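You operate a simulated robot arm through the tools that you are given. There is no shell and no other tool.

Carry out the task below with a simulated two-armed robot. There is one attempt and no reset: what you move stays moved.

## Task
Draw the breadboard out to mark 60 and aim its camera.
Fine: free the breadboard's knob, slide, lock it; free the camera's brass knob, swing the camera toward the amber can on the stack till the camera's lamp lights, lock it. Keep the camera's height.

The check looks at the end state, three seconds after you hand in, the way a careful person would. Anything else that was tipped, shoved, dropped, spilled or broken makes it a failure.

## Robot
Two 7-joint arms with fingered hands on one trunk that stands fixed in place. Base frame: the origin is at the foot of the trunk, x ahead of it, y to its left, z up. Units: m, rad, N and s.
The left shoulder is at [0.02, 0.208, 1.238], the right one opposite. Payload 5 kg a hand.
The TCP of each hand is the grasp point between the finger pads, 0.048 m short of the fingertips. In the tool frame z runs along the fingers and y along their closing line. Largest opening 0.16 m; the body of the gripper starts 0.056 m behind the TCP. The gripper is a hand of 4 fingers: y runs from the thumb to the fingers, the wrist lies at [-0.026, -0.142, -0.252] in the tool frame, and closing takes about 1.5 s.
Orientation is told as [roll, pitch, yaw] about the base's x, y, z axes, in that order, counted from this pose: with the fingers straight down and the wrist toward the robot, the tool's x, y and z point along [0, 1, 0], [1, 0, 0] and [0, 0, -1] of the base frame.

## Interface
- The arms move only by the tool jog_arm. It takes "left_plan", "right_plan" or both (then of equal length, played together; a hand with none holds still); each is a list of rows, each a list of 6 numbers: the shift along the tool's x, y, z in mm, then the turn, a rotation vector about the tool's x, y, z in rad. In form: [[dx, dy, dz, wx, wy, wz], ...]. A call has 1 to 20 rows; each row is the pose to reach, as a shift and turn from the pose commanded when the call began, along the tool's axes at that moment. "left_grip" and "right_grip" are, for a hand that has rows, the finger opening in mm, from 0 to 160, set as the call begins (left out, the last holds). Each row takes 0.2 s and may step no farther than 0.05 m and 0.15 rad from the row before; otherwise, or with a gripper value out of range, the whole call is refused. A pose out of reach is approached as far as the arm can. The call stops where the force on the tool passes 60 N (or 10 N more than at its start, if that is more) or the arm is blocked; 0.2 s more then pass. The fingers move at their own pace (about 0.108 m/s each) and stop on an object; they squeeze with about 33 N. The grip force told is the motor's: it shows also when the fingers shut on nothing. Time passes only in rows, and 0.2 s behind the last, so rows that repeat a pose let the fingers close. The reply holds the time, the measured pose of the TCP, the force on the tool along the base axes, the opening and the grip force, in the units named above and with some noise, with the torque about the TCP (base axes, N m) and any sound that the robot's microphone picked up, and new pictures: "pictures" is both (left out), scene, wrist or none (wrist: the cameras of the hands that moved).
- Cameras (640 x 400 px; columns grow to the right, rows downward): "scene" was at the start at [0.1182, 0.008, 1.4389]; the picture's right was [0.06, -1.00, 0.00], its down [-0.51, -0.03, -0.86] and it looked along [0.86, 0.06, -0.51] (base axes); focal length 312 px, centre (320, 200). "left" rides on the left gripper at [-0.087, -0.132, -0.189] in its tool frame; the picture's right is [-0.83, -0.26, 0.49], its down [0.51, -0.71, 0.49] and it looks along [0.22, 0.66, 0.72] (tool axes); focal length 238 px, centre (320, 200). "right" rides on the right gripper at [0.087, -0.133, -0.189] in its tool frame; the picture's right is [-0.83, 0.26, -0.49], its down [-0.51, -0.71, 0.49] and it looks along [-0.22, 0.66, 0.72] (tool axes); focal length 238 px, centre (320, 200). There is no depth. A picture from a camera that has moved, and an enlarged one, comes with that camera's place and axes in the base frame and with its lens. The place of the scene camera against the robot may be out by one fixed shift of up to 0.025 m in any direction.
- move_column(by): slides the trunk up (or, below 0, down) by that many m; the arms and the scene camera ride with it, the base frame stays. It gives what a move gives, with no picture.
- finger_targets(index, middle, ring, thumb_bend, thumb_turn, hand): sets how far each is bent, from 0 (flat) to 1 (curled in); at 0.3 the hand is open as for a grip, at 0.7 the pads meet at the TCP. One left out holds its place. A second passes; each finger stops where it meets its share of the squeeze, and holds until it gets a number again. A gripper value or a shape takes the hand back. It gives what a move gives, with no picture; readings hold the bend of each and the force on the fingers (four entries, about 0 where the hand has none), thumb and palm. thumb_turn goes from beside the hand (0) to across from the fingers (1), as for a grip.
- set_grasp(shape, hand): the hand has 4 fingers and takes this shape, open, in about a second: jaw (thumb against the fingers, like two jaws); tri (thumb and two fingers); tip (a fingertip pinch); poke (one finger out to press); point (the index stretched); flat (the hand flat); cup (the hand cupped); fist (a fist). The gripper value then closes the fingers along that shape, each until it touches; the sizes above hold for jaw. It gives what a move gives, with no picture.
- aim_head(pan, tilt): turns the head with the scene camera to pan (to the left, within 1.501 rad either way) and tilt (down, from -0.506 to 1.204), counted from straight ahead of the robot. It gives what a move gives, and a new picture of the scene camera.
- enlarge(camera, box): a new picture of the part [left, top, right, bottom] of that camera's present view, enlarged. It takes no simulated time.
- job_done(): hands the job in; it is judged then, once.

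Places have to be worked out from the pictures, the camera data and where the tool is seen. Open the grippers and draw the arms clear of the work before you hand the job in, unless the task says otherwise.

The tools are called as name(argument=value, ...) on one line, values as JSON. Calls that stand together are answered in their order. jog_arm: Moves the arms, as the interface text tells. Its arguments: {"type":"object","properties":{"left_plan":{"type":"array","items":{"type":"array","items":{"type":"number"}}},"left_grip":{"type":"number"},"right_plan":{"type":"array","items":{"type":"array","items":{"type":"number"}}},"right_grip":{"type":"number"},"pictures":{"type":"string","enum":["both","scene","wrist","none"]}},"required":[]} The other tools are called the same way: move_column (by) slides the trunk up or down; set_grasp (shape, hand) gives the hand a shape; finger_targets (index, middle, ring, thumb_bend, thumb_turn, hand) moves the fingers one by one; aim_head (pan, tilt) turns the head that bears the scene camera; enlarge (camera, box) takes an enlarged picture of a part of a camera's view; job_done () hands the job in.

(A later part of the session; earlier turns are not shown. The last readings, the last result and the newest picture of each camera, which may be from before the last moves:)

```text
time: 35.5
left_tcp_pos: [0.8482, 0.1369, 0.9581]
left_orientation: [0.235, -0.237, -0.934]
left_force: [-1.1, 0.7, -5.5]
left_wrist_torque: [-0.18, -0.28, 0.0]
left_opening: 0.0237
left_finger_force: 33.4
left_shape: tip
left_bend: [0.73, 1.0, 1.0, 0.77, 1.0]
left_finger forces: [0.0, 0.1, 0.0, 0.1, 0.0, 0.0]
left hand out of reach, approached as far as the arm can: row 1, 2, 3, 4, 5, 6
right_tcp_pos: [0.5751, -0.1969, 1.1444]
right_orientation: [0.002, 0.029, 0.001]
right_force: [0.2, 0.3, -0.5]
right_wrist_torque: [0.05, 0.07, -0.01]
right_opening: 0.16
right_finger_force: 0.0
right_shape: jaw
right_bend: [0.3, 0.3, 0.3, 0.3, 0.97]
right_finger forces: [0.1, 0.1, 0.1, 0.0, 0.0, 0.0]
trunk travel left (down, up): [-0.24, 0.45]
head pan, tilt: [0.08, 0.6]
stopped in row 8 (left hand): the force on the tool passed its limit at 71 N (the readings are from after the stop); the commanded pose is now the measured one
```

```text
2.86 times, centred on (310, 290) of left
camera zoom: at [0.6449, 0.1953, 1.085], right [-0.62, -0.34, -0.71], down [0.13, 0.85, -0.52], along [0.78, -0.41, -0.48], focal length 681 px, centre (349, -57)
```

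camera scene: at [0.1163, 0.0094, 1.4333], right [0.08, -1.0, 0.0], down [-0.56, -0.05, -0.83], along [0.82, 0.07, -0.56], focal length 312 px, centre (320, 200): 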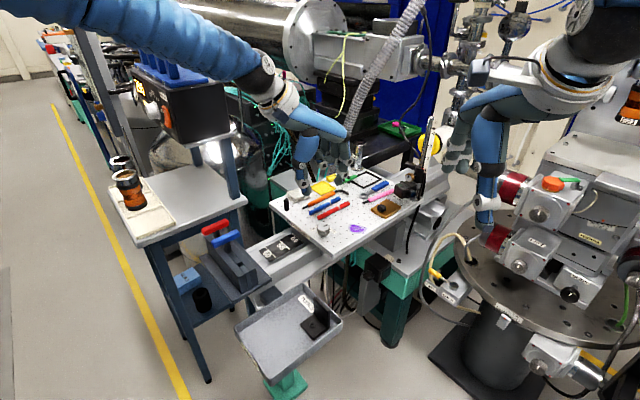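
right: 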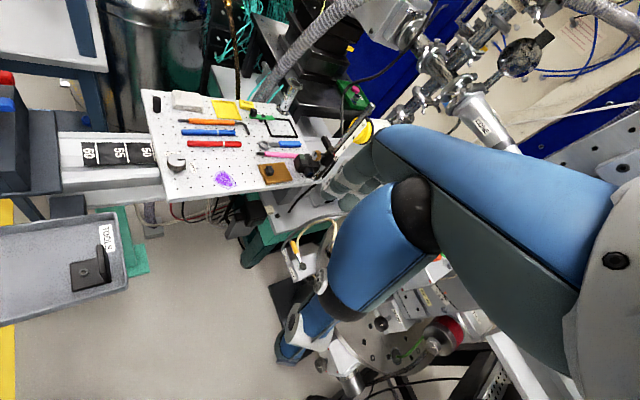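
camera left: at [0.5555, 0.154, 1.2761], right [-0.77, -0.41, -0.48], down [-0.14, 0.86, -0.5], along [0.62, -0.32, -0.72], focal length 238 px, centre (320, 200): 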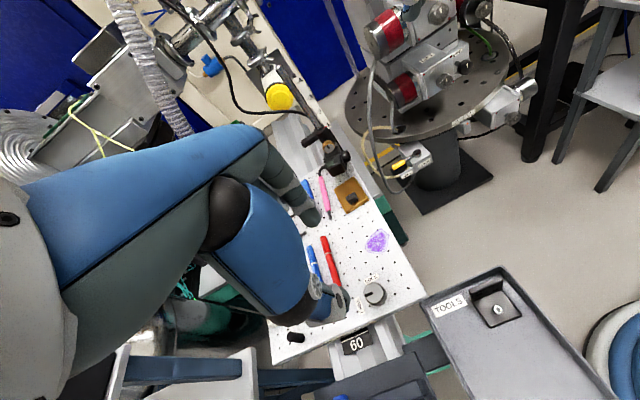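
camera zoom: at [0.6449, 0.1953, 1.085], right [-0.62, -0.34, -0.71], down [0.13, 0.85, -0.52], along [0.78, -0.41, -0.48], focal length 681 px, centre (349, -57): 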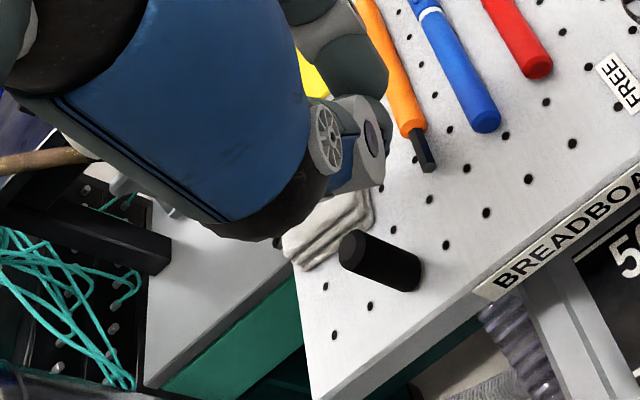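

Nothing was disturbed, and the closed fingertips are in the air above the cloth. I'll lift straight up.

jog_arm(left_plan=[[9, 9, -38, 0, 0, 0], [18, 19, -76, 0, 0, 0], [27, 28, -113, 0, 0, 0], [34, 35, -142, 0, 0, 0], [34, 35, -142, 0, 0, 0]], pictures="scene")

```text
time: 36.7
left_tcp_pos: [0.8477, 0.1405, 1.1143]
left_orientation: [0.238, -0.246, -0.933]
left_force: [0.3, 0.0, -0.6]
left_wrist_torque: [-0.03, 0.03, 0.01]
left_opening: 0.0235
left_finger_force: 33.0
left_shape: tip
left_bend: [0.73, 1.0, 1.0, 0.77, 1.0]
left_finger forces: [0.0, 0.1, 0.0, 0.0, 0.1, 0.0]
right_tcp_pos: [0.5721, -0.1961, 1.1461]
right_orientation: [0.0, 0.025, 0.003]
right_force: [0.3, 0.2, -0.4]
right_wrist_torque: [0.01, 0.03, 0.03]
right_opening: 0.1601
right_finger_force: 0.1
right_shape: jaw
right_bend: [0.3, 0.3, 0.3, 0.3, 0.97]
right_finger forces: [0.1, 0.1, 0.0, 0.1, 0.1, 0.0]
trunk travel left (down, up): [-0.24, 0.45]
head pan, tilt: [0.08, 0.6]
camera scene: at [0.1169, 0.0093, 1.4332], right [0.08, -1.0, 0.0], down [-0.56, -0.05, -0.82], along [0.82, 0.07, -0.57], focal length 312 px, centre (320, 200)
```

scene: 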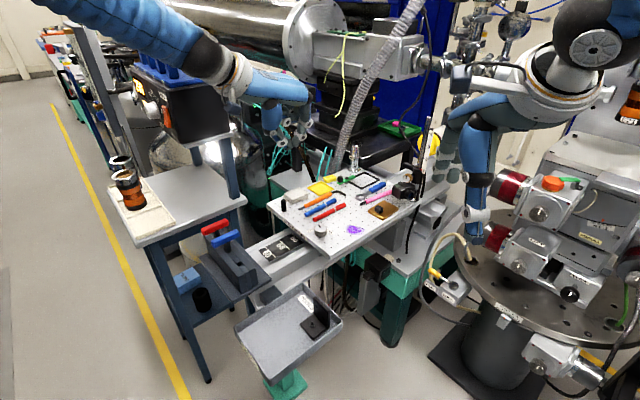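

The board and its items are intact. I'll bring the left hand back upright above the 60-position of the knob, fingers open, at a safe height.

jog_arm(left_plan=[[-20, -11, -5, 0.05, -0.028, -0.083], [-40, -22, -10, 0.1, -0.055, -0.166], [-59, -33, -15, 0.151, -0.083, -0.249], [-79, -44, -20, 0.201, -0.11, -0.332], [-99, -55, -26, 0.251, -0.138, -0.415], [-119, -66, -31, 0.302, -0.166, -0.499], [-119, -66, -31, 0.302, -0.166, -0.499]], left_grip=80, pictures="none")

```text
time: 38.3
left_tcp_pos: [0.7084, 0.1186, 1.0989]
left_orientation: [0.0, 0.001, -0.396]
left_force: [0.2, 0.2, 0.3]
left_wrist_torque: [-0.07, 0.05, -0.02]
left_opening: 0.0801
left_finger_force: 0.1
left_shape: tip
left_bend: [0.73, 0.98, 0.99, 0.7, 1.0]
left_finger forces: [0.0, 0.0, 0.1, 0.1, 0.0, 0.0]
right_tcp_pos: [0.573, -0.1959, 1.1455]
right_orientation: [0.001, 0.025, 0.003]
right_force: [0.3, -0.1, 0.4]
right_wrist_torque: [-0.07, 0.05, -0.03]
right_opening: 0.16
right_finger_force: 0.1
right_shape: jaw
right_bend: [0.3, 0.3, 0.3, 0.3, 0.97]
right_finger forces: [0.1, 0.0, 0.0, 0.1, 0.0, 0.0]
trunk travel left (down, up): [-0.24, 0.45]
head pan, tilt: [0.08, 0.6]
```

The upright pose is reached. To widen the wrist range near this spot, I'll raise the trunk by 0.2 m so the forearm hangs more steeply, then test yaw limits in free air.

move_column(by=0.2)

jog_arm(left_plan=[[0, 0, 48, 0, 0, 0], [0, 0, 96, 0, 0, 0], [0, 0, 144, 0, 0, 0], [0, 0, 192, 0, 0, 0], [0, 0, 240, 0, 0, 0], [0, 0, 288, 0, 0, 0], [0, 0, 330, 0, 0, 0], [0, 0, 330, 0, 0, 0]], pictures="scene")

```text
time: 40.5
left_tcp_pos: [0.7096, 0.1169, 1.2996]
left_orientation: [0.0, 0.002, -0.398]
left_force: [-1.5, 0.5, 0.6]
left_wrist_torque: [-0.03, 0.03, 0.0]
left_opening: 0.0797
left_finger_force: 0.0
left_shape: tip
left_bend: [0.73, 0.98, 0.99, 0.7, 1.0]
left_finger forces: [0.0, 0.0, 0.0, 0.0, 0.1, 0.0]
right_tcp_pos: [0.572, -0.1963, 1.3448]
right_orientation: [-0.001, 0.026, 0.002]
right_force: [0.4, 0.1, -0.1]
right_wrist_torque: [0.0, 0.01, -0.02]
right_opening: 0.16
right_finger_force: 0.1
right_shape: jaw
right_bend: [0.3, 0.3, 0.3, 0.3, 0.97]
right_finger forces: [0.1, 0.0, 0.0, 0.0, 0.1, 0.0]
trunk travel left (down, up): [-0.44, 0.25]
head pan, tilt: [0.08, 0.6]
```

```text
time: 42.3
left_tcp_pos: [0.7075, 0.1165, 0.9687]
left_orientation: [0.001, 0.0, -0.397]
left_force: [-0.4, 0.5, 0.0]
left_wrist_torque: [-0.02, -0.04, 0.02]
left_opening: 0.0796
left_finger_force: 0.0
left_shape: tip
left_bend: [0.73, 0.98, 0.99, 0.7, 1.0]
left_finger forces: [0.1, 0.0, 0.0, 0.0, 0.0, 0.0]
right_tcp_pos: [0.5714, -0.1966, 1.3461]
right_orientation: [0.0, 0.023, 0.001]
right_force: [-1.0, 0.9, 0.1]
right_wrist_torque: [0.02, -0.08, 0.01]
right_opening: 0.16
right_finger_force: 0.2
right_shape: jaw
right_bend: [0.3, 0.3, 0.3, 0.3, 0.97]
right_finger forces: [0.1, 0.0, 0.1, 0.0, 0.0, 0.0]
trunk travel left (down, up): [-0.44, 0.25]
head pan, tilt: [0.08, 0.6]
camera scene: at [0.1153, 0.009, 1.6334], right [0.08, -1.0, 0.0], down [-0.56, -0.05, -0.83], along [0.82, 0.07, -0.56], focal length 312 px, centre (320, 200)
```

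scene: 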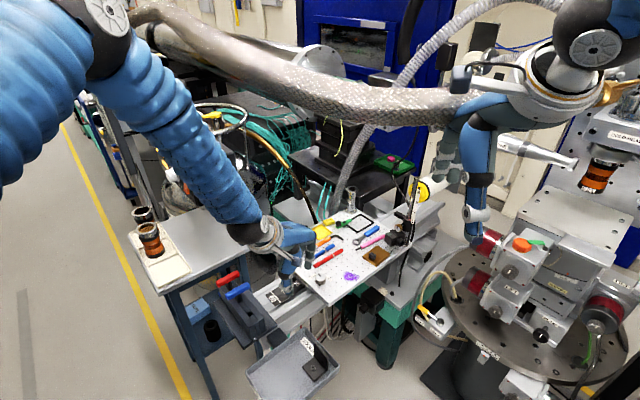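

Here the arm hangs more steeply. I'll test turning clockwise in free air in small increments.

jog_arm(left_plan=[[0, 0, 0, 0, 0, 0.13], [0, 0, 0, 0, 0, 0.26], [0, 0, 0, 0, 0, 0.39], [0, 0, 0, 0, 0, 0.5]], pictures="none")

jog_arm(left_plan=[[0, 0, 0, 0, 0, 0.1], [0, 0, 0, 0, 0, 0.2]], pictures="none")

```text
time: 43.3
left_tcp_pos: [0.7092, 0.1189, 0.9696]
left_orientation: [0.002, -0.001, -0.902]
left_force: [1.0, 0.1, 0.2]
left_wrist_torque: [-0.02, 0.0, 0.0]
left_opening: 0.0794
left_finger_force: 0.0
left_shape: tip
left_bend: [0.73, 0.98, 0.99, 0.7, 1.0]
left_finger forces: [0.0, 0.0, 0.0, 0.0, 0.1, 0.0]
right_tcp_pos: [0.5728, -0.1949, 1.3466]
right_orientation: [-0.001, 0.027, 0.002]
right_force: [-0.1, 0.6, 0.8]
right_wrist_torque: [-0.09, 0.02, 0.02]
right_opening: 0.1599
right_finger_force: 0.1
right_shape: jaw
right_bend: [0.3, 0.3, 0.3, 0.3, 0.97]
right_finger forces: [0.0, 0.0, 0.1, 0.0, 0.0, 0.0]
trunk travel left (down, up): [-0.44, 0.25]
head pan, tilt: [0.08, 0.6]
```

```text
time: 43.9
left_tcp_pos: [0.7078, 0.1193, 0.9704]
left_orientation: [0.001, 0.003, -1.1]
left_force: [-0.2, 0.6, -0.3]
left_wrist_torque: [-0.01, 0.02, 0.0]
left_opening: 0.0795
left_finger_force: 0.1
left_shape: tip
left_bend: [0.73, 0.98, 0.99, 0.7, 1.0]
left_finger forces: [0.1, 0.0, 0.0, 0.0, 0.0, 0.0]
right_tcp_pos: [0.5727, -0.1954, 1.3455]
right_orientation: [0.0, 0.026, 0.002]
right_force: [0.1, 0.5, -0.1]
right_wrist_torque: [0.01, 0.05, 0.03]
right_opening: 0.16
right_finger_force: 0.0
right_shape: jaw
right_bend: [0.3, 0.3, 0.3, 0.3, 0.97]
right_finger forces: [0.1, 0.1, 0.1, 0.0, 0.0, 0.1]
trunk travel left (down, up): [-0.44, 0.25]
head pan, tilt: [0.08, 0.6]
```

Better: yaw −1.1 is fine here. I'll continue the free-air test.

jog_arm(left_plan=[[0, 0, 0, 0, 0, 0.1], [0, 0, 0, 0, 0, 0.2]], pictures="none")

jog_arm(left_plan=[[0, 0, 0, 0, 0, 0.1], [0, 0, 0, 0, 0, 0.2]], pictures="none")

jog_arm(left_plan=[[0, 0, 0, 0, 0, 0.1]], pictures="none")

```text
time: 44.5
left_tcp_pos: [0.7088, 0.1182, 0.9691]
left_orientation: [-0.002, 0.001, -1.299]
left_force: [1.1, -0.5, 0.3]
left_wrist_torque: [0.04, 0.0, 0.0]
left_opening: 0.08
left_finger_force: 0.1
left_shape: tip
left_bend: [0.73, 0.98, 0.99, 0.7, 1.0]
left_finger forces: [0.0, 0.1, 0.0, 0.0, 0.1, 0.0]
right_tcp_pos: [0.5728, -0.197, 1.3458]
right_orientation: [-0.001, 0.026, 0.001]
right_force: [0.1, -0.6, -0.4]
right_wrist_torque: [0.03, 0.02, 0.02]
right_opening: 0.1601
right_finger_force: 0.0
right_shape: jaw
right_bend: [0.3, 0.3, 0.3, 0.3, 0.97]
right_finger forces: [0.1, 0.1, 0.1, 0.0, 0.1, 0.1]
trunk travel left (down, up): [-0.44, 0.25]
head pan, tilt: [0.08, 0.6]
```

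```text
time: 45.1
left_tcp_pos: [0.7086, 0.1179, 0.9699]
left_orientation: [-0.001, 0.0, -1.499]
left_force: [0.1, 0.0, 0.2]
left_wrist_torque: [0.06, 0.01, -0.01]
left_opening: 0.0795
left_finger_force: 0.0
left_shape: tip
left_bend: [0.73, 0.98, 0.99, 0.7, 1.0]
left_finger forces: [0.0, 0.0, 0.1, 0.1, 0.0, 0.0]
right_tcp_pos: [0.5735, -0.1964, 1.3459]
right_orientation: [0.001, 0.027, 0.001]
right_force: [0.0, 0.1, 0.5]
right_wrist_torque: [0.02, 0.04, 0.02]
right_opening: 0.1598
right_finger_force: 0.0
right_shape: jaw
right_bend: [0.3, 0.3, 0.3, 0.3, 0.97]
right_finger forces: [0.0, 0.0, 0.0, 0.0, 0.0, 0.1]
trunk travel left (down, up): [-0.44, 0.25]
head pan, tilt: [0.08, 0.6]
```

```text
time: 45.5
left_tcp_pos: [0.7089, 0.1175, 0.9712]
left_orientation: [-0.001, 0.001, -1.599]
left_force: [-0.8, -0.3, -0.5]
left_wrist_torque: [0.01, 0.03, 0.04]
left_opening: 0.0798
left_finger_force: 0.1
left_shape: tip
left_bend: [0.73, 0.98, 0.99, 0.7, 1.0]
left_finger forces: [0.0, 0.1, 0.0, 0.0, 0.0, 0.0]
right_tcp_pos: [0.5725, -0.1969, 1.346]
right_orientation: [0.001, 0.027, 0.002]
right_force: [0.5, 0.1, 0.6]
right_wrist_torque: [0.05, 0.03, 0.02]
right_opening: 0.1599
right_finger_force: 0.0
right_shape: jaw
right_bend: [0.3, 0.3, 0.3, 0.3, 0.97]
right_finger forces: [0.0, 0.0, 0.0, 0.1, 0.1, 0.0]
trunk travel left (down, up): [-0.44, 0.25]
head pan, tilt: [0.08, 0.6]
```

The raised trunk gives a much wider range, with −1.6 reached. Now I'll test the counter-clockwise side back to 0 and beyond.

jog_arm(left_plan=[[0, 0, 0, 0, 0, -0.14], [0, 0, 0, 0, 0, -0.28], [0, 0, 0, 0, 0, -0.42], [0, 0, 0, 0, 0, -0.56], [0, 0, 0, 0, 0, -0.7], [0, 0, 0, 0, 0, -0.84], [0, 0, 0, 0, 0, -0.98], [0, 0, 0, 0, 0, -1.12], [0, 0, 0, 0, 0, -1.26], [0, 0, 0, 0, 0, -1.4]], pictures="none")

jog_arm(left_plan=[[0, 0, 0, 0, 0, -0.1], [0, 0, 0, 0, 0, -0.2]], pictures="none")

jog_arm(left_plan=[[0, 0, 0, 0, 0, -0.1], [0, 0, 0, 0, 0, -0.2]], pictures="scene")

```text
time: 47.7
left_tcp_pos: [0.7095, 0.1183, 0.9712]
left_orientation: [0.003, 0.001, -0.195]
left_force: [-0.3, -0.4, 0.1]
left_wrist_torque: [0.05, -0.01, 0.02]
left_opening: 0.0797
left_finger_force: 0.1
left_shape: tip
left_bend: [0.73, 0.98, 0.99, 0.7, 1.0]
left_finger forces: [0.0, 0.0, 0.0, 0.0, 0.0, 0.1]
right_tcp_pos: [0.5715, -0.1975, 1.3451]
right_orientation: [0.002, 0.026, 0.003]
right_force: [-0.1, -1.2, -0.2]
right_wrist_torque: [0.1, -0.04, 0.03]
right_opening: 0.16
right_finger_force: 0.0
right_shape: jaw
right_bend: [0.3, 0.3, 0.3, 0.3, 0.97]
right_finger forces: [0.0, 0.0, 0.1, 0.0, 0.0, 0.0]
trunk travel left (down, up): [-0.44, 0.25]
head pan, tilt: [0.08, 0.6]
```

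```text
time: 48.3
left_tcp_pos: [0.71, 0.1176, 0.9708]
left_orientation: [0.002, 0.001, 0.003]
left_force: [0.2, 0.9, 0.0]
left_wrist_torque: [0.0, 0.07, 0.01]
left_opening: 0.0798
left_finger_force: 0.0
left_shape: tip
left_bend: [0.73, 0.98, 0.99, 0.7, 1.0]
left_finger forces: [0.0, 0.1, 0.0, 0.1, 0.1, 0.0]
right_tcp_pos: [0.5719, -0.1988, 1.345]
right_orientation: [0.0, 0.026, 0.002]
right_force: [0.5, -0.4, -0.5]
right_wrist_torque: [0.07, 0.01, -0.02]
right_opening: 0.1597
right_finger_force: 0.1
right_shape: jaw
right_bend: [0.3, 0.3, 0.3, 0.3, 0.97]
right_finger forces: [0.0, 0.1, 0.1, 0.1, 0.0, 0.0]
trunk travel left (down, up): [-0.44, 0.25]
head pan, tilt: [0.08, 0.6]
```

```text
time: 48.9
left_tcp_pos: [0.7094, 0.118, 0.9702]
left_orientation: [0.001, 0.001, 0.205]
left_force: [1.3, -0.3, -0.5]
left_wrist_torque: [-0.04, 0.02, -0.04]
left_opening: 0.0793
left_finger_force: 0.0
left_shape: tip
left_bend: [0.73, 0.98, 0.99, 0.7, 1.0]
left_finger forces: [0.0, 0.0, 0.0, 0.0, 0.0, 0.1]
right_tcp_pos: [0.5723, -0.1977, 1.3465]
right_orientation: [0.002, 0.027, 0.002]
right_force: [-0.3, 0.0, -0.5]
right_wrist_torque: [0.01, -0.04, 0.01]
right_opening: 0.1598
right_finger_force: 0.1
right_shape: jaw
right_bend: [0.3, 0.3, 0.3, 0.3, 0.97]
right_finger forces: [0.0, 0.1, 0.0, 0.1, 0.0, 0.0]
trunk travel left (down, up): [-0.44, 0.25]
head pan, tilt: [0.08, 0.6]
camera scene: at [0.1162, 0.0082, 1.6333], right [0.08, -1.0, 0.0], down [-0.56, -0.04, -0.82], along [0.82, 0.07, -0.57], focal length 312 px, centre (320, 200)
```

scene: 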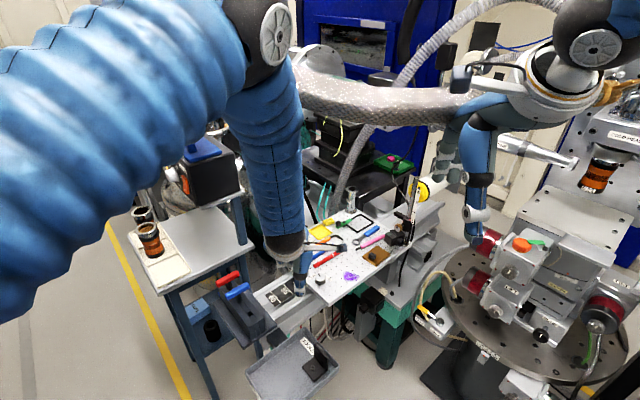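

Yaw from +0.2 to −1.6 all works with the trunk raised, so one grip can pull and then lock. I'll look for the knob's present position from the right camera and the scene camera.

enlarge(camera="right", box=[120, 150, 280, 270])

enlarge(camera="scene", box=[250, 230, 370, 330])

enlarge(camera="left", box=[240, 80, 560, 320])

```text
3.33 times, centred on (200, 210) of right
camera zoom: at [0.4445, -0.1109, 1.5385], right [0.27, -0.83, 0.48], down [-0.72, -0.51, -0.47], along [0.64, -0.22, -0.74], focal length 794 px, centre (720, 167)
```

zoom: 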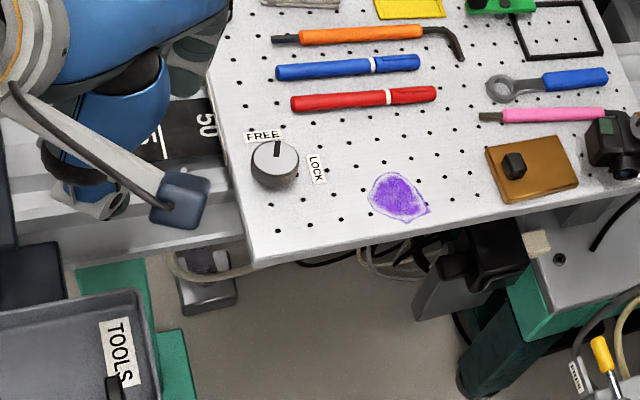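

```text
4.00 times, centred on (310, 280) of scene
camera zoom: at [0.1162, 0.0082, 1.6333], right [0.08, -1.0, 0.0], down [-0.56, -0.04, -0.82], along [0.82, 0.07, -0.57], focal length 1250 px, centre (360, -120)
```

zoom: 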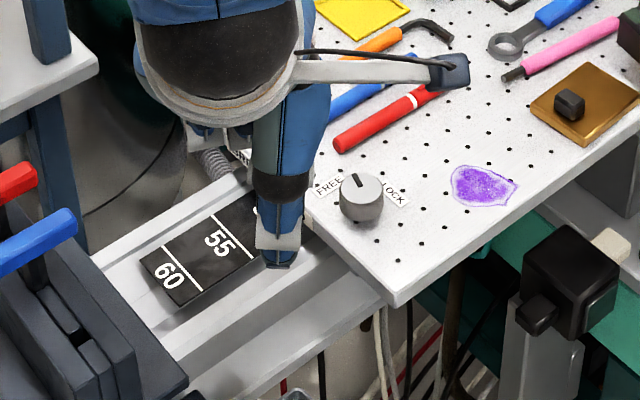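

```text
1.67 times, centred on (400, 200) of left
camera zoom: at [0.5972, 0.0056, 1.1593], right [-0.08, -0.87, -0.49], down [-0.8, 0.35, -0.49], along [0.6, 0.35, -0.72], focal length 397 px, centre (187, 200)
```

zoom: 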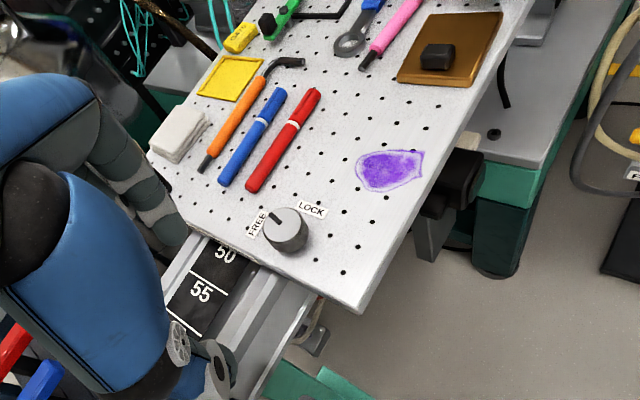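

The board is at about 51.4 now, with the knob near [0.773, 0.060]. I'll hover there at yaw 0 with a smaller opening and check alignment.

jog_arm(left_plan=[[-35, 25, 0, 0, 0, 0.1], [-70, 50, 0, 0, 0, 0.205], [-70, 50, 20, 0, 0, 0.205], [-70, 50, 38, 0, 0, 0.205], [-70, 50, 38, 0, 0, 0.205]], left_grip=60, pictures="none")

enlarge(camera="right", box=[150, 160, 250, 240])

enlarge(camera="scene", box=[280, 230, 380, 310])

enlarge(camera="left", box=[240, 150, 440, 330])

```text
time: 50.1
left_tcp_pos: [0.7728, 0.0607, 0.9337]
left_orientation: [0.001, 0.001, -0.005]
left_force: [0.2, 0.0, -0.2]
left_wrist_torque: [-0.03, -0.05, -0.03]
left_opening: 0.061
left_finger_force: 0.1
left_shape: tip
left_bend: [0.73, 0.98, 0.99, 0.73, 1.0]
left_finger forces: [0.0, 0.0, 0.0, 0.1, 0.0, 0.0]
right_tcp_pos: [0.5731, -0.197, 1.3461]
right_orientation: [-0.001, 0.025, 0.001]
right_force: [0.1, 0.5, -0.8]
right_wrist_torque: [-0.02, -0.04, 0.0]
right_opening: 0.16
right_finger_force: 0.1
right_shape: jaw
right_bend: [0.3, 0.3, 0.3, 0.3, 0.97]
right_finger forces: [0.0, 0.0, 0.0, 0.1, 0.1, 0.0]
trunk travel left (down, up): [-0.44, 0.25]
head pan, tilt: [0.08, 0.6]
```

```text
5.00 times, centred on (200, 200) of right
camera zoom: at [0.4443, -0.1096, 1.5387], right [0.27, -0.83, 0.48], down [-0.72, -0.51, -0.47], along [0.64, -0.22, -0.74], focal length 1192 px, centre (920, 200)
```

zoom: 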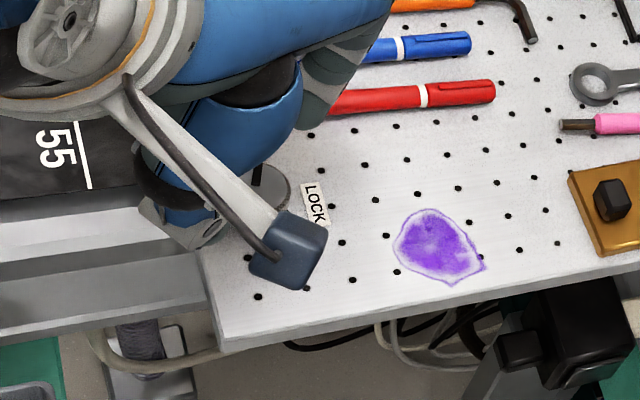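

```text
5.00 times, centred on (330, 270) of scene
camera zoom: at [0.116, 0.0094, 1.6333], right [0.08, -1.0, 0.0], down [-0.56, -0.05, -0.83], along [0.82, 0.07, -0.56], focal length 1562 px, centre (270, -150)
```

zoom: 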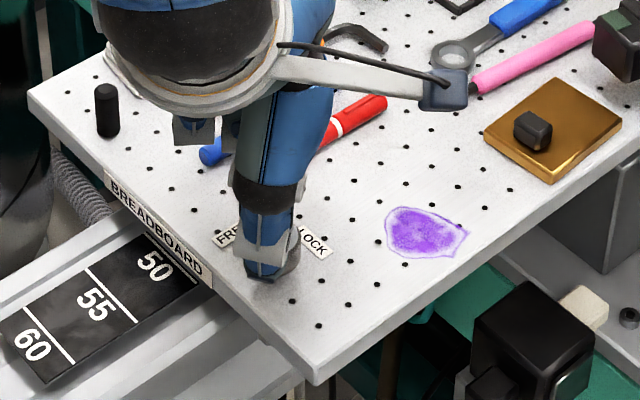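

```text
2.22 times, centred on (340, 240) of left
camera zoom: at [0.6398, -0.0255, 1.1226], right [-0.26, -0.83, -0.49], down [-0.71, 0.51, -0.49], along [0.66, 0.22, -0.72], focal length 530 px, centre (276, 111)
```

zoom: 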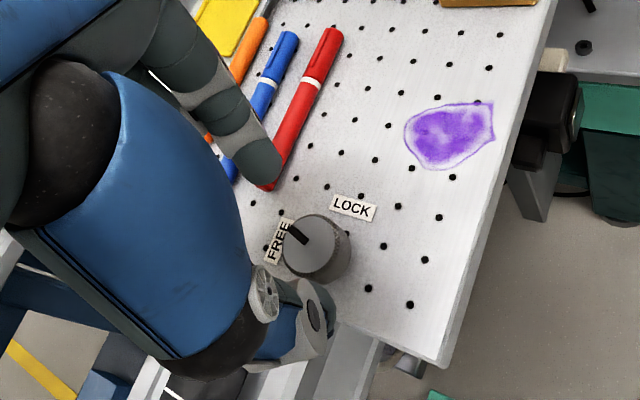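

The wrist view puts the knob within about 2–3 mm of the tool axis. I'll descend with a small correction and close on it.

jog_arm(left_plan=[[-1, 2, 15, 0, 0, 0], [-1, 2, 30, 0, 0, 0], [-1, 2, 40, 0, 0, 0], [-1, 2, 40, 0, 0, 0]], pictures="none")

enlarge(camera="left", box=[240, 150, 440, 330])

enlarge(camera="scene", box=[280, 230, 380, 310])

```text
time: 51.1
left_tcp_pos: [0.7756, 0.0602, 0.8926]
left_orientation: [0.001, 0.002, -0.003]
left_force: [0.2, -1.0, 0.3]
left_wrist_torque: [-0.01, -0.02, -0.01]
left_opening: 0.0608
left_finger_force: 0.1
left_shape: tip
left_bend: [0.73, 0.98, 0.99, 0.73, 1.0]
left_finger forces: [0.0, 0.1, 0.1, 0.0, 0.0, 0.0]
right_tcp_pos: [0.5721, -0.196, 1.3469]
right_orientation: [0.0, 0.026, 0.001]
right_force: [0.8, 1.0, 0.4]
right_wrist_torque: [0.04, 0.01, -0.03]
right_opening: 0.16
right_finger_force: 0.1
right_shape: jaw
right_bend: [0.3, 0.3, 0.3, 0.3, 0.97]
right_finger forces: [0.0, 0.0, 0.0, 0.0, 0.1, 0.0]
trunk travel left (down, up): [-0.44, 0.25]
head pan, tilt: [0.08, 0.6]
```

```text
2.22 times, centred on (340, 240) of left
camera zoom: at [0.6428, -0.0267, 1.0821], right [-0.26, -0.83, -0.49], down [-0.71, 0.51, -0.49], along [0.66, 0.22, -0.72], focal length 530 px, centre (276, 111)
```

zoom: 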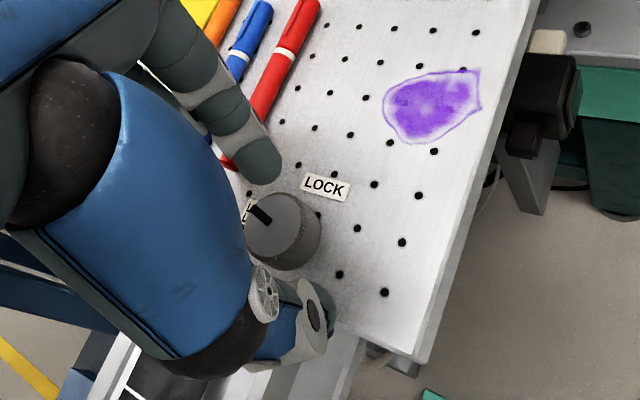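

```text
5.00 times, centred on (330, 270) of scene
camera zoom: at [0.1163, 0.0091, 1.6333], right [0.08, -1.0, 0.0], down [-0.56, -0.05, -0.82], along [0.82, 0.07, -0.57], focal length 1562 px, centre (270, -150)
```

zoom: 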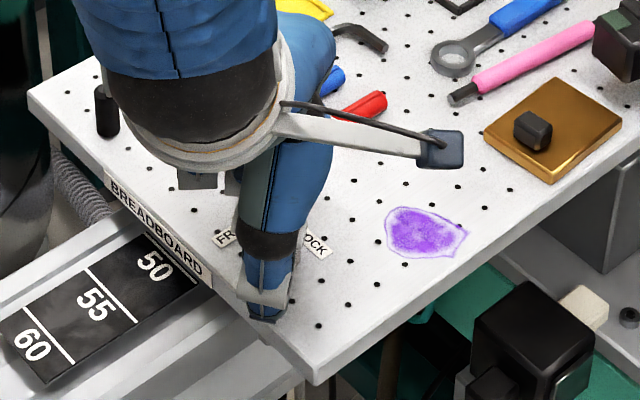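

The tool axis now coincides with the knob centre. Closing.

jog_arm(left_plan=[[0, 0, 0, 0, 0, 0], [0, 0, 0, 0, 0, 0], [0, 0, 0, 0, 0, 0], [0, 0, 0, 0, 0, 0], [0, 0, 0, 0, 0, 0], [0, 0, 0, 0, 0, 0]], left_grip=0, pictures="none")

jog_arm(left_plan=[[2, -2, 0, 0, 0, 0], [5, -5, 0, 0, 0, 0], [8, -8, 0, 0, 0, 0], [11, -11, 0, 0, 0, 0], [15, -15, 0, 0, 0, 0], [19, -19, 0, 0, 0, 0], [23, -23, 0, 0, 0, 0], [27, -27, 0, 0, 0, 0], [29, -29, 0, 0, 0, 0], [30, -30, 0, 0, 0, 0]], pictures="none")

enlarge(camera="scene", box=[250, 220, 370, 320])

```text
time: 52.5
left_tcp_pos: [0.7759, 0.0593, 0.8931]
left_orientation: [0.001, 0.0, -0.004]
left_force: [0.0, 1.5, -3.4]
left_wrist_torque: [0.06, -0.01, 0.03]
left_opening: 0.0289
left_finger_force: 33.2
left_shape: tip
left_bend: [0.72, 1.0, 1.0, 0.74, 1.0]
left_finger forces: [28.4, 0.0, 0.1, 0.0, 29.0, 0.0]
right_tcp_pos: [0.5735, -0.1963, 1.3453]
right_orientation: [0.0, 0.028, 0.001]
right_force: [0.1, 0.4, 0.0]
right_wrist_torque: [0.03, 0.01, 0.0]
right_opening: 0.1603
right_finger_force: 0.0
right_shape: jaw
right_bend: [0.3, 0.3, 0.3, 0.3, 0.97]
right_finger forces: [0.0, 0.1, 0.0, 0.1, 0.0, 0.0]
trunk travel left (down, up): [-0.44, 0.25]
head pan, tilt: [0.08, 0.6]
```

```text
time: 54.7
left_tcp_pos: [0.7449, 0.0898, 0.8927]
left_orientation: [0.0, 0.0, -0.004]
left_force: [9.1, 2.9, 3.2]
left_wrist_torque: [0.09, -0.49, -0.03]
left_opening: 0.0287
left_finger_force: 32.9
left_shape: tip
left_bend: [0.72, 1.0, 1.0, 0.74, 1.0]
left_finger forces: [35.8, 0.1, 0.0, 0.0, 28.0, 0.0]
right_tcp_pos: [0.5737, -0.196, 1.3463]
right_orientation: [-0.002, 0.026, 0.002]
right_force: [-0.1, 0.1, 0.3]
right_wrist_torque: [0.01, 0.01, -0.01]
right_opening: 0.1597
right_finger_force: 0.0
right_shape: jaw
right_bend: [0.3, 0.3, 0.3, 0.3, 0.97]
right_finger forces: [0.0, 0.0, 0.1, 0.0, 0.0, 0.1]
trunk travel left (down, up): [-0.44, 0.25]
head pan, tilt: [0.08, 0.6]
```

```text
4.00 times, centred on (310, 270) of scene
camera zoom: at [0.1169, 0.0093, 1.6332], right [0.08, -1.0, 0.0], down [-0.56, -0.05, -0.82], along [0.82, 0.07, -0.57], focal length 1250 px, centre (360, -80)
```

zoom: 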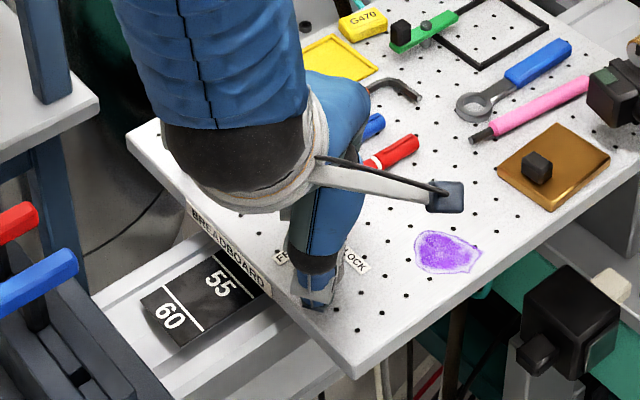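

The board follows, with a small lateral load. I'll continue about 41 mm with a slight lateral correction.

jog_arm(left_plan=[[3, -2, 0, 0, 0, 0], [7, -5, 0, 0, 0, 0], [11, -8, 0, 0, 0, 0], [15, -12, 0, 0, 0, 0], [19, -16, 0, 0, 0, 0], [23, -20, 0, 0, 0, 0], [27, -24, 0, 0, 0, 0], [30, -27, 0, 0, 0, 0], [31, -28, 0, 0, 0, 0], [31, -28, 0, 0, 0, 0]], pictures="none")

enlarge(camera="scene", box=[260, 240, 320, 310])

enlarge(camera="right", box=[80, 130, 240, 250])

```text
time: 56.9
left_tcp_pos: [0.7155, 0.118, 0.8918]
left_orientation: [0.002, 0.001, -0.004]
left_force: [0.8, -3.7, 12.5]
left_wrist_torque: [-0.14, -0.15, 0.01]
left_opening: 0.0292
left_finger_force: 32.7
left_shape: tip
left_bend: [0.72, 1.0, 1.0, 0.74, 1.0]
left_finger forces: [34.0, 0.0, 0.1, 0.0, 32.6, 0.0]
right_tcp_pos: [0.5723, -0.1968, 1.347]
right_orientation: [0.0, 0.026, 0.001]
right_force: [-0.1, -0.6, -0.6]
right_wrist_torque: [-0.01, -0.02, 0.01]
right_opening: 0.1597
right_finger_force: 0.1
right_shape: jaw
right_bend: [0.3, 0.3, 0.3, 0.3, 0.97]
right_finger forces: [0.0, 0.0, 0.1, 0.0, 0.0, 0.1]
trunk travel left (down, up): [-0.44, 0.25]
head pan, tilt: [0.08, 0.6]
```

```text
5.71 times, centred on (290, 275) of scene
camera zoom: at [0.1156, 0.0086, 1.6333], right [0.08, -1.0, 0.0], down [-0.56, -0.05, -0.83], along [0.82, 0.07, -0.56], focal length 1786 px, centre (491, -229)
```

zoom: 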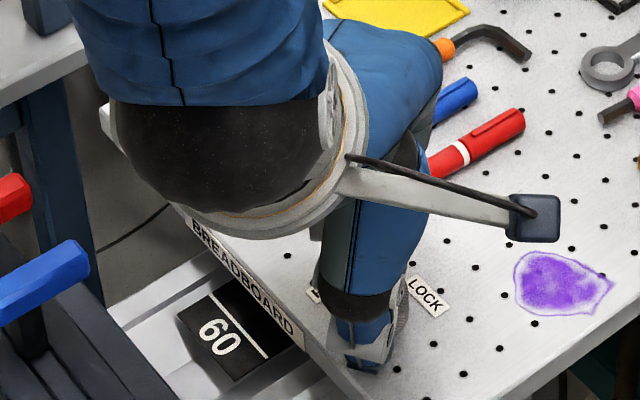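

```text
3.33 times, centred on (160, 190) of right
camera zoom: at [0.4439, -0.1103, 1.5388], right [0.27, -0.83, 0.48], down [-0.72, -0.51, -0.47], along [0.64, -0.22, -0.74], focal length 794 px, centre (853, 233)
```

zoom: 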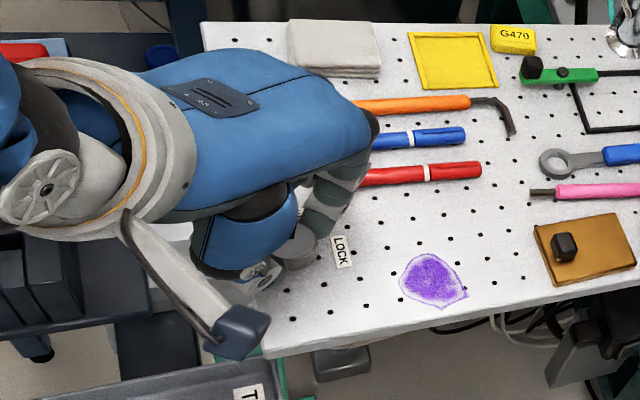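

The scene parallax check and the TCP record both say about 4 mm remain. I'll move that and zoom in closely.

jog_arm(left_plan=[[1, -1, 0, 0, 0, 0], [3, -3, 0, 0, 0, 0], [3, -3, 0, 0, 0, 0], [3, -3, 0, 0, 0, 0]], pictures="none")

enlarge(camera="scene", box=[270, 270, 320, 315])

```text
time: 57.9
left_tcp_pos: [0.7129, 0.1221, 0.8921]
left_orientation: [0.001, -0.001, -0.004]
left_force: [-1.2, -4.9, 8.7]
left_wrist_torque: [-0.15, 0.01, -0.01]
left_opening: 0.0289
left_finger_force: 32.9
left_shape: tip
left_bend: [0.72, 1.0, 1.0, 0.74, 1.0]
left_finger forces: [32.4, 0.0, 0.1, 0.0, 33.4, 0.1]
right_tcp_pos: [0.5724, -0.1975, 1.3452]
right_orientation: [0.001, 0.025, 0.002]
right_force: [0.1, 0.1, 0.5]
right_wrist_torque: [-0.03, -0.02, 0.0]
right_opening: 0.1602
right_finger_force: 0.1
right_shape: jaw
right_bend: [0.3, 0.3, 0.3, 0.3, 0.97]
right_finger forces: [0.0, 0.0, 0.0, 0.0, 0.0, 0.0]
trunk travel left (down, up): [-0.44, 0.25]
head pan, tilt: [0.08, 0.6]
```

```text
8.89 times, centred on (295, 292) of scene
camera zoom: at [0.1156, 0.0086, 1.6333], right [0.08, -1.0, 0.0], down [-0.56, -0.05, -0.83], along [0.82, 0.07, -0.56], focal length 2777 px, centre (542, -622)
```

zoom: 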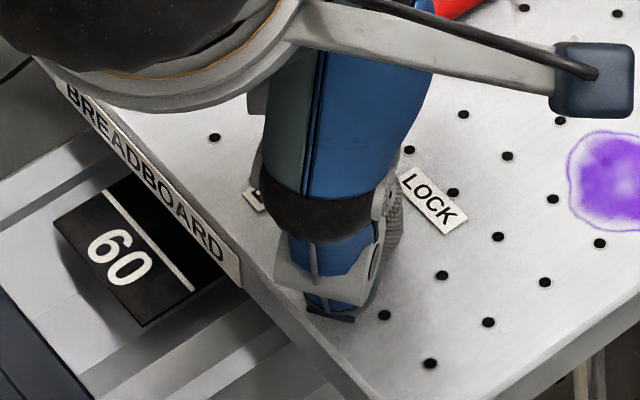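

The scale reading and TCP both match the earlier verified 60 position within about 1 mm. Now I'll turn the knob clockwise to LOCK while holding it there, in short steps.

jog_arm(left_plan=[[0, 0, 0, 0, 0, 0.13], [0, 0, 0, 0, 0, 0.26], [0, 0, 0, 0, 0, 0.39]], pictures="none")

jog_arm(left_plan=[[0, 0, 0, 0, 0, 0.13], [0, 0, 0, 0, 0, 0.26], [0, 0, 0, 0, 0, 0.39]], pictures="none")

```text
time: 58.7
left_tcp_pos: [0.7132, 0.1219, 0.8921]
left_orientation: [0.003, 0.0, -0.393]
left_force: [-0.9, -3.3, 8.3]
left_wrist_torque: [-0.18, -0.02, 0.01]
left_opening: 0.0291
left_finger_force: 32.7
left_shape: tip
left_bend: [0.72, 1.0, 1.0, 0.74, 1.0]
left_finger forces: [32.7, 0.1, 0.0, 0.0, 32.1, 0.0]
right_tcp_pos: [0.5719, -0.195, 1.3467]
right_orientation: [0.0, 0.024, 0.001]
right_force: [0.2, 0.7, -0.5]
right_wrist_torque: [-0.11, -0.04, -0.01]
right_opening: 0.1599
right_finger_force: 0.1
right_shape: jaw
right_bend: [0.3, 0.3, 0.3, 0.3, 0.97]
right_finger forces: [0.1, 0.1, 0.0, 0.0, 0.0, 0.0]
trunk travel left (down, up): [-0.44, 0.25]
head pan, tilt: [0.08, 0.6]
```

```text
time: 59.5
left_tcp_pos: [0.7133, 0.1226, 0.8924]
left_orientation: [0.001, 0.001, -0.786]
left_force: [1.8, -2.6, 7.0]
left_wrist_torque: [-0.21, -0.16, 0.02]
left_opening: 0.0292
left_finger_force: 32.4
left_shape: tip
left_bend: [0.72, 1.0, 1.0, 0.74, 1.0]
left_finger forces: [33.8, 0.0, 0.0, 0.0, 30.7, 0.0]
right_tcp_pos: [0.5719, -0.1954, 1.3466]
right_orientation: [-0.001, 0.025, 0.0]
right_force: [1.0, 0.3, 0.8]
right_wrist_torque: [-0.09, -0.02, -0.04]
right_opening: 0.1598
right_finger_force: 0.1
right_shape: jaw
right_bend: [0.3, 0.3, 0.3, 0.3, 0.97]
right_finger forces: [0.0, 0.0, 0.0, 0.0, 0.0, 0.1]
trunk travel left (down, up): [-0.44, 0.25]
head pan, tilt: [0.08, 0.6]
```

The turn is going smoothly with low forces. I'll continue the second half.

jog_arm(left_plan=[[0, 0, 0, 0, 0, 0.13], [0, 0, 0, 0, 0, 0.26], [0, 0, 0, 0, 0, 0.39]], pictures="none")

jog_arm(left_plan=[[0, 0, 0, 0, 0, 0.13], [0, 0, 0, 0, 0, 0.26], [0, 0, 0, 0, 0, 0.38]], pictures="none")

enlarge(camera="scene", box=[260, 240, 350, 315])

enlarge(camera="right", box=[80, 130, 240, 250])

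```text
time: 60.3
left_tcp_pos: [0.7119, 0.1219, 0.892]
left_orientation: [-0.001, 0.0, -1.174]
left_force: [1.2, -2.3, 9.6]
left_wrist_torque: [-0.2, -0.07, 0.03]
left_opening: 0.0293
left_finger_force: 32.9
left_shape: tip
left_bend: [0.72, 1.0, 1.0, 0.74, 1.0]
left_finger forces: [33.7, 0.0, 0.1, 0.0, 30.8, 0.1]
right_tcp_pos: [0.5716, -0.1963, 1.3459]
right_orientation: [0.0, 0.024, 0.002]
right_force: [0.0, 0.9, 0.0]
right_wrist_torque: [-0.07, -0.02, 0.0]
right_opening: 0.1599
right_finger_force: 0.1
right_shape: jaw
right_bend: [0.3, 0.3, 0.3, 0.3, 0.97]
right_finger forces: [0.0, 0.1, 0.0, 0.0, 0.0, 0.1]
trunk travel left (down, up): [-0.44, 0.25]
head pan, tilt: [0.08, 0.6]
```

```text
time: 61.1
left_tcp_pos: [0.7156, 0.1231, 0.8927]
left_orientation: [0.001, 0.001, -1.554]
left_force: [13.2, -3.5, 4.8]
left_wrist_torque: [-0.23, -0.57, 0.56]
left_opening: 0.0298
left_finger_force: 32.9
left_shape: tip
left_bend: [0.72, 1.0, 1.0, 0.75, 1.0]
left_finger forces: [35.3, 0.0, 0.0, 0.0, 30.0, 0.0]
right_tcp_pos: [0.5731, -0.197, 1.3465]
right_orientation: [0.0, 0.025, 0.002]
right_force: [0.8, 0.2, 0.2]
right_wrist_torque: [0.03, 0.0, 0.03]
right_opening: 0.1599
right_finger_force: 0.1
right_shape: jaw
right_bend: [0.3, 0.3, 0.3, 0.3, 0.97]
right_finger forces: [0.1, 0.0, 0.0, 0.0, 0.1, 0.0]
trunk travel left (down, up): [-0.44, 0.25]
head pan, tilt: [0.08, 0.6]
```

```text
5.33 times, centred on (305, 278) of scene
camera zoom: at [0.1177, 0.0084, 1.6332], right [0.08, -1.0, 0.0], down [-0.56, -0.04, -0.82], along [0.82, 0.07, -0.57], focal length 1666 px, centre (400, -213)
```

zoom: 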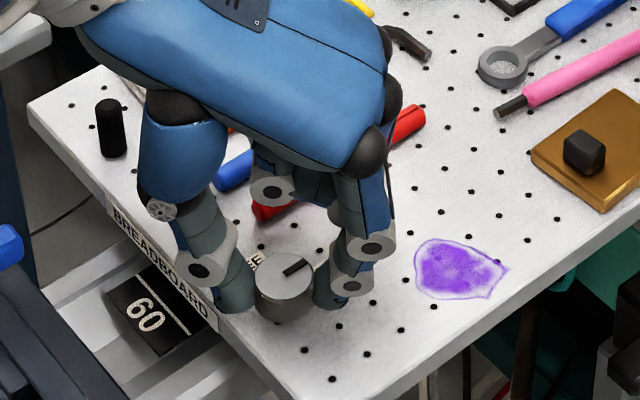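

```text
3.33 times, centred on (160, 190) of right
camera zoom: at [0.4459, -0.1105, 1.5381], right [0.27, -0.83, 0.48], down [-0.72, -0.51, -0.47], along [0.64, -0.22, -0.74], focal length 794 px, centre (853, 233)
```

zoom: 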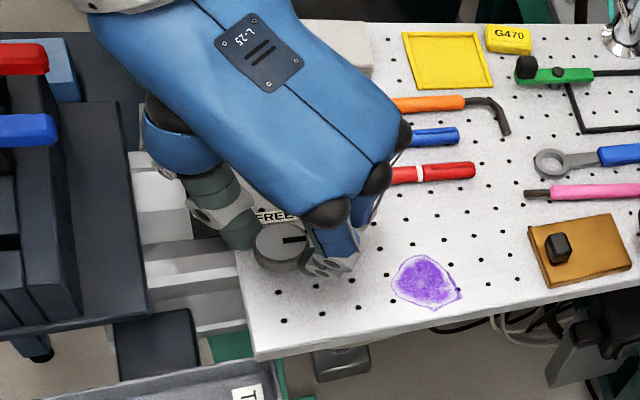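

Torque rose to 0.56 N·m at the end, so the knob has reached its LOCK stop. I'll release, lift and inspect.

jog_arm(left_plan=[[0, 0, 0, 0, 0, 0], [0, 0, 0, 0, 0, 0], [0, 0, 0, 0, 0, 0], [0, 0, -5, 0, 0, 0], [0, 0, -35, 0, 0, 0], [0, 0, -80, 0, 0, 0], [0, 0, -125, 0, 0, 0], [0, 0, -170, 0, 0, 0], [0, 0, -170, 0, 0, 0]], left_grip=75, pictures="none")

enlarge(camera="scene", box=[260, 240, 350, 315])

enlarge(camera="right", box=[80, 150, 200, 250])

enlarge(camera="left", box=[240, 120, 540, 400])

```text
time: 63.1
left_tcp_pos: [0.7126, 0.1224, 1.0597]
left_orientation: [-0.002, 0.002, -1.554]
left_force: [-0.1, 0.5, -0.3]
left_wrist_torque: [-0.03, 0.09, -0.04]
left_opening: 0.0746
left_finger_force: 0.1
left_shape: tip
left_bend: [0.73, 0.98, 0.99, 0.71, 1.0]
left_finger forces: [0.0, 0.0, 0.1, 0.1, 0.0, 0.1]
right_tcp_pos: [0.5741, -0.1971, 1.346]
right_orientation: [0.0, 0.025, 0.002]
right_force: [0.8, -0.4, -0.9]
right_wrist_torque: [-0.07, 0.04, -0.02]
right_opening: 0.1598
right_finger_force: 0.0
right_shape: jaw
right_bend: [0.3, 0.3, 0.3, 0.3, 0.97]
right_finger forces: [0.1, 0.1, 0.1, 0.1, 0.0, 0.0]
trunk travel left (down, up): [-0.44, 0.25]
head pan, tilt: [0.08, 0.6]
```

```text
5.33 times, centred on (305, 278) of scene
camera zoom: at [0.1175, 0.0097, 1.6331], right [0.08, -1.0, 0.0], down [-0.56, -0.05, -0.82], along [0.82, 0.07, -0.57], focal length 1666 px, centre (400, -213)
```

zoom: 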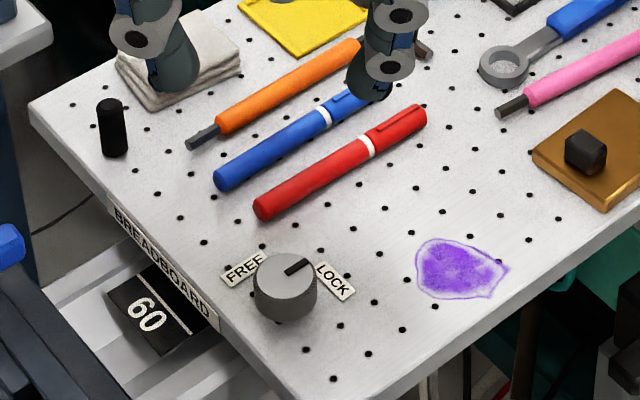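

```text
4.00 times, centred on (140, 200) of right
camera zoom: at [0.4457, -0.1092, 1.5382], right [0.27, -0.83, 0.48], down [-0.72, -0.51, -0.47], along [0.64, -0.22, -0.74], focal length 953 px, centre (1040, 200)
```

zoom: 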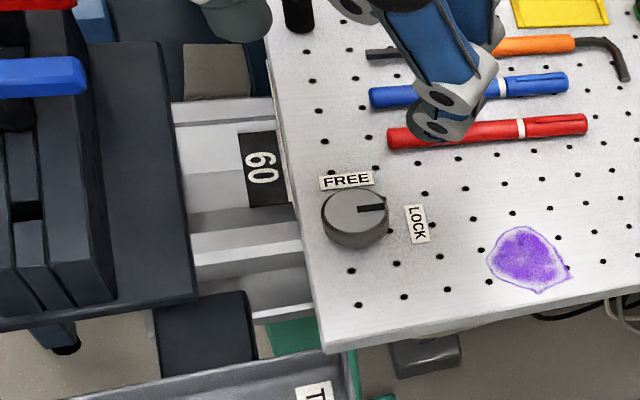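

```text
1.43 times, centred on (390, 260) of left
camera zoom: at [0.6237, 0.2533, 1.2497], right [-0.84, 0.24, -0.49], down [0.49, 0.72, -0.49], along [0.23, -0.65, -0.72], focal length 340 px, centre (220, 114)
```

zoom: 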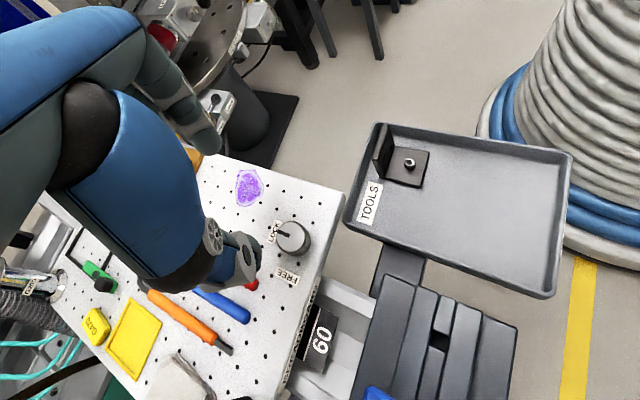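

The pointer is on LOCK as at the start. I'll check the 60-line alignment closely from the in-plane right camera and the scene camera.

enlarge(camera="right", box=[130, 175, 170, 210])

enlarge(camera="scene", box=[270, 270, 320, 315])

enlarge(camera="left", box=[420, 300, 500, 400])

```text
11.43 times, centred on (150, 192) of right
camera zoom: at [0.4457, -0.1092, 1.5382], right [0.27, -0.83, 0.48], down [-0.72, -0.51, -0.47], along [0.64, -0.22, -0.74], focal length 2724 px, centre (2263, 286)
```

zoom: 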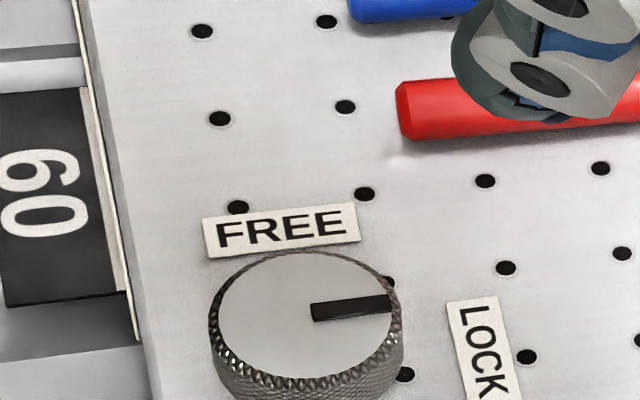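

```text
8.89 times, centred on (295, 292) of scene
camera zoom: at [0.1175, 0.0097, 1.6331], right [0.08, -1.0, 0.0], down [-0.56, -0.05, -0.82], along [0.82, 0.07, -0.57], focal length 2777 px, centre (542, -622)
```

zoom: 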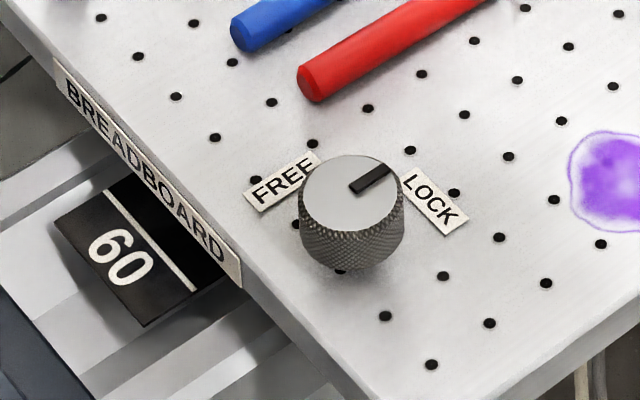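

```text
4.00 times, centred on (460, 350) of left
camera zoom: at [0.6237, 0.2533, 1.2497], right [-0.84, 0.24, -0.49], down [0.49, 0.72, -0.49], along [0.23, -0.65, -0.72], focal length 953 px, centre (-240, -400)
```

zoom: 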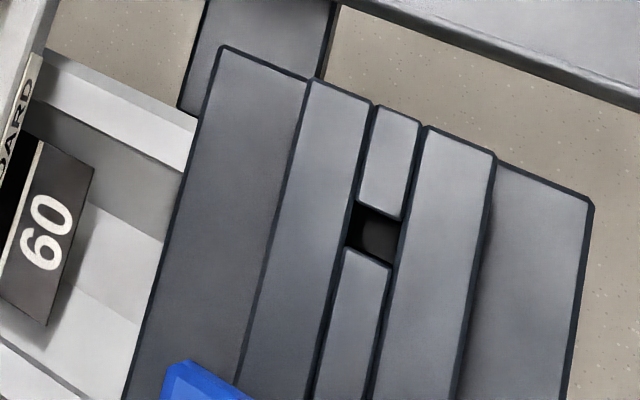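

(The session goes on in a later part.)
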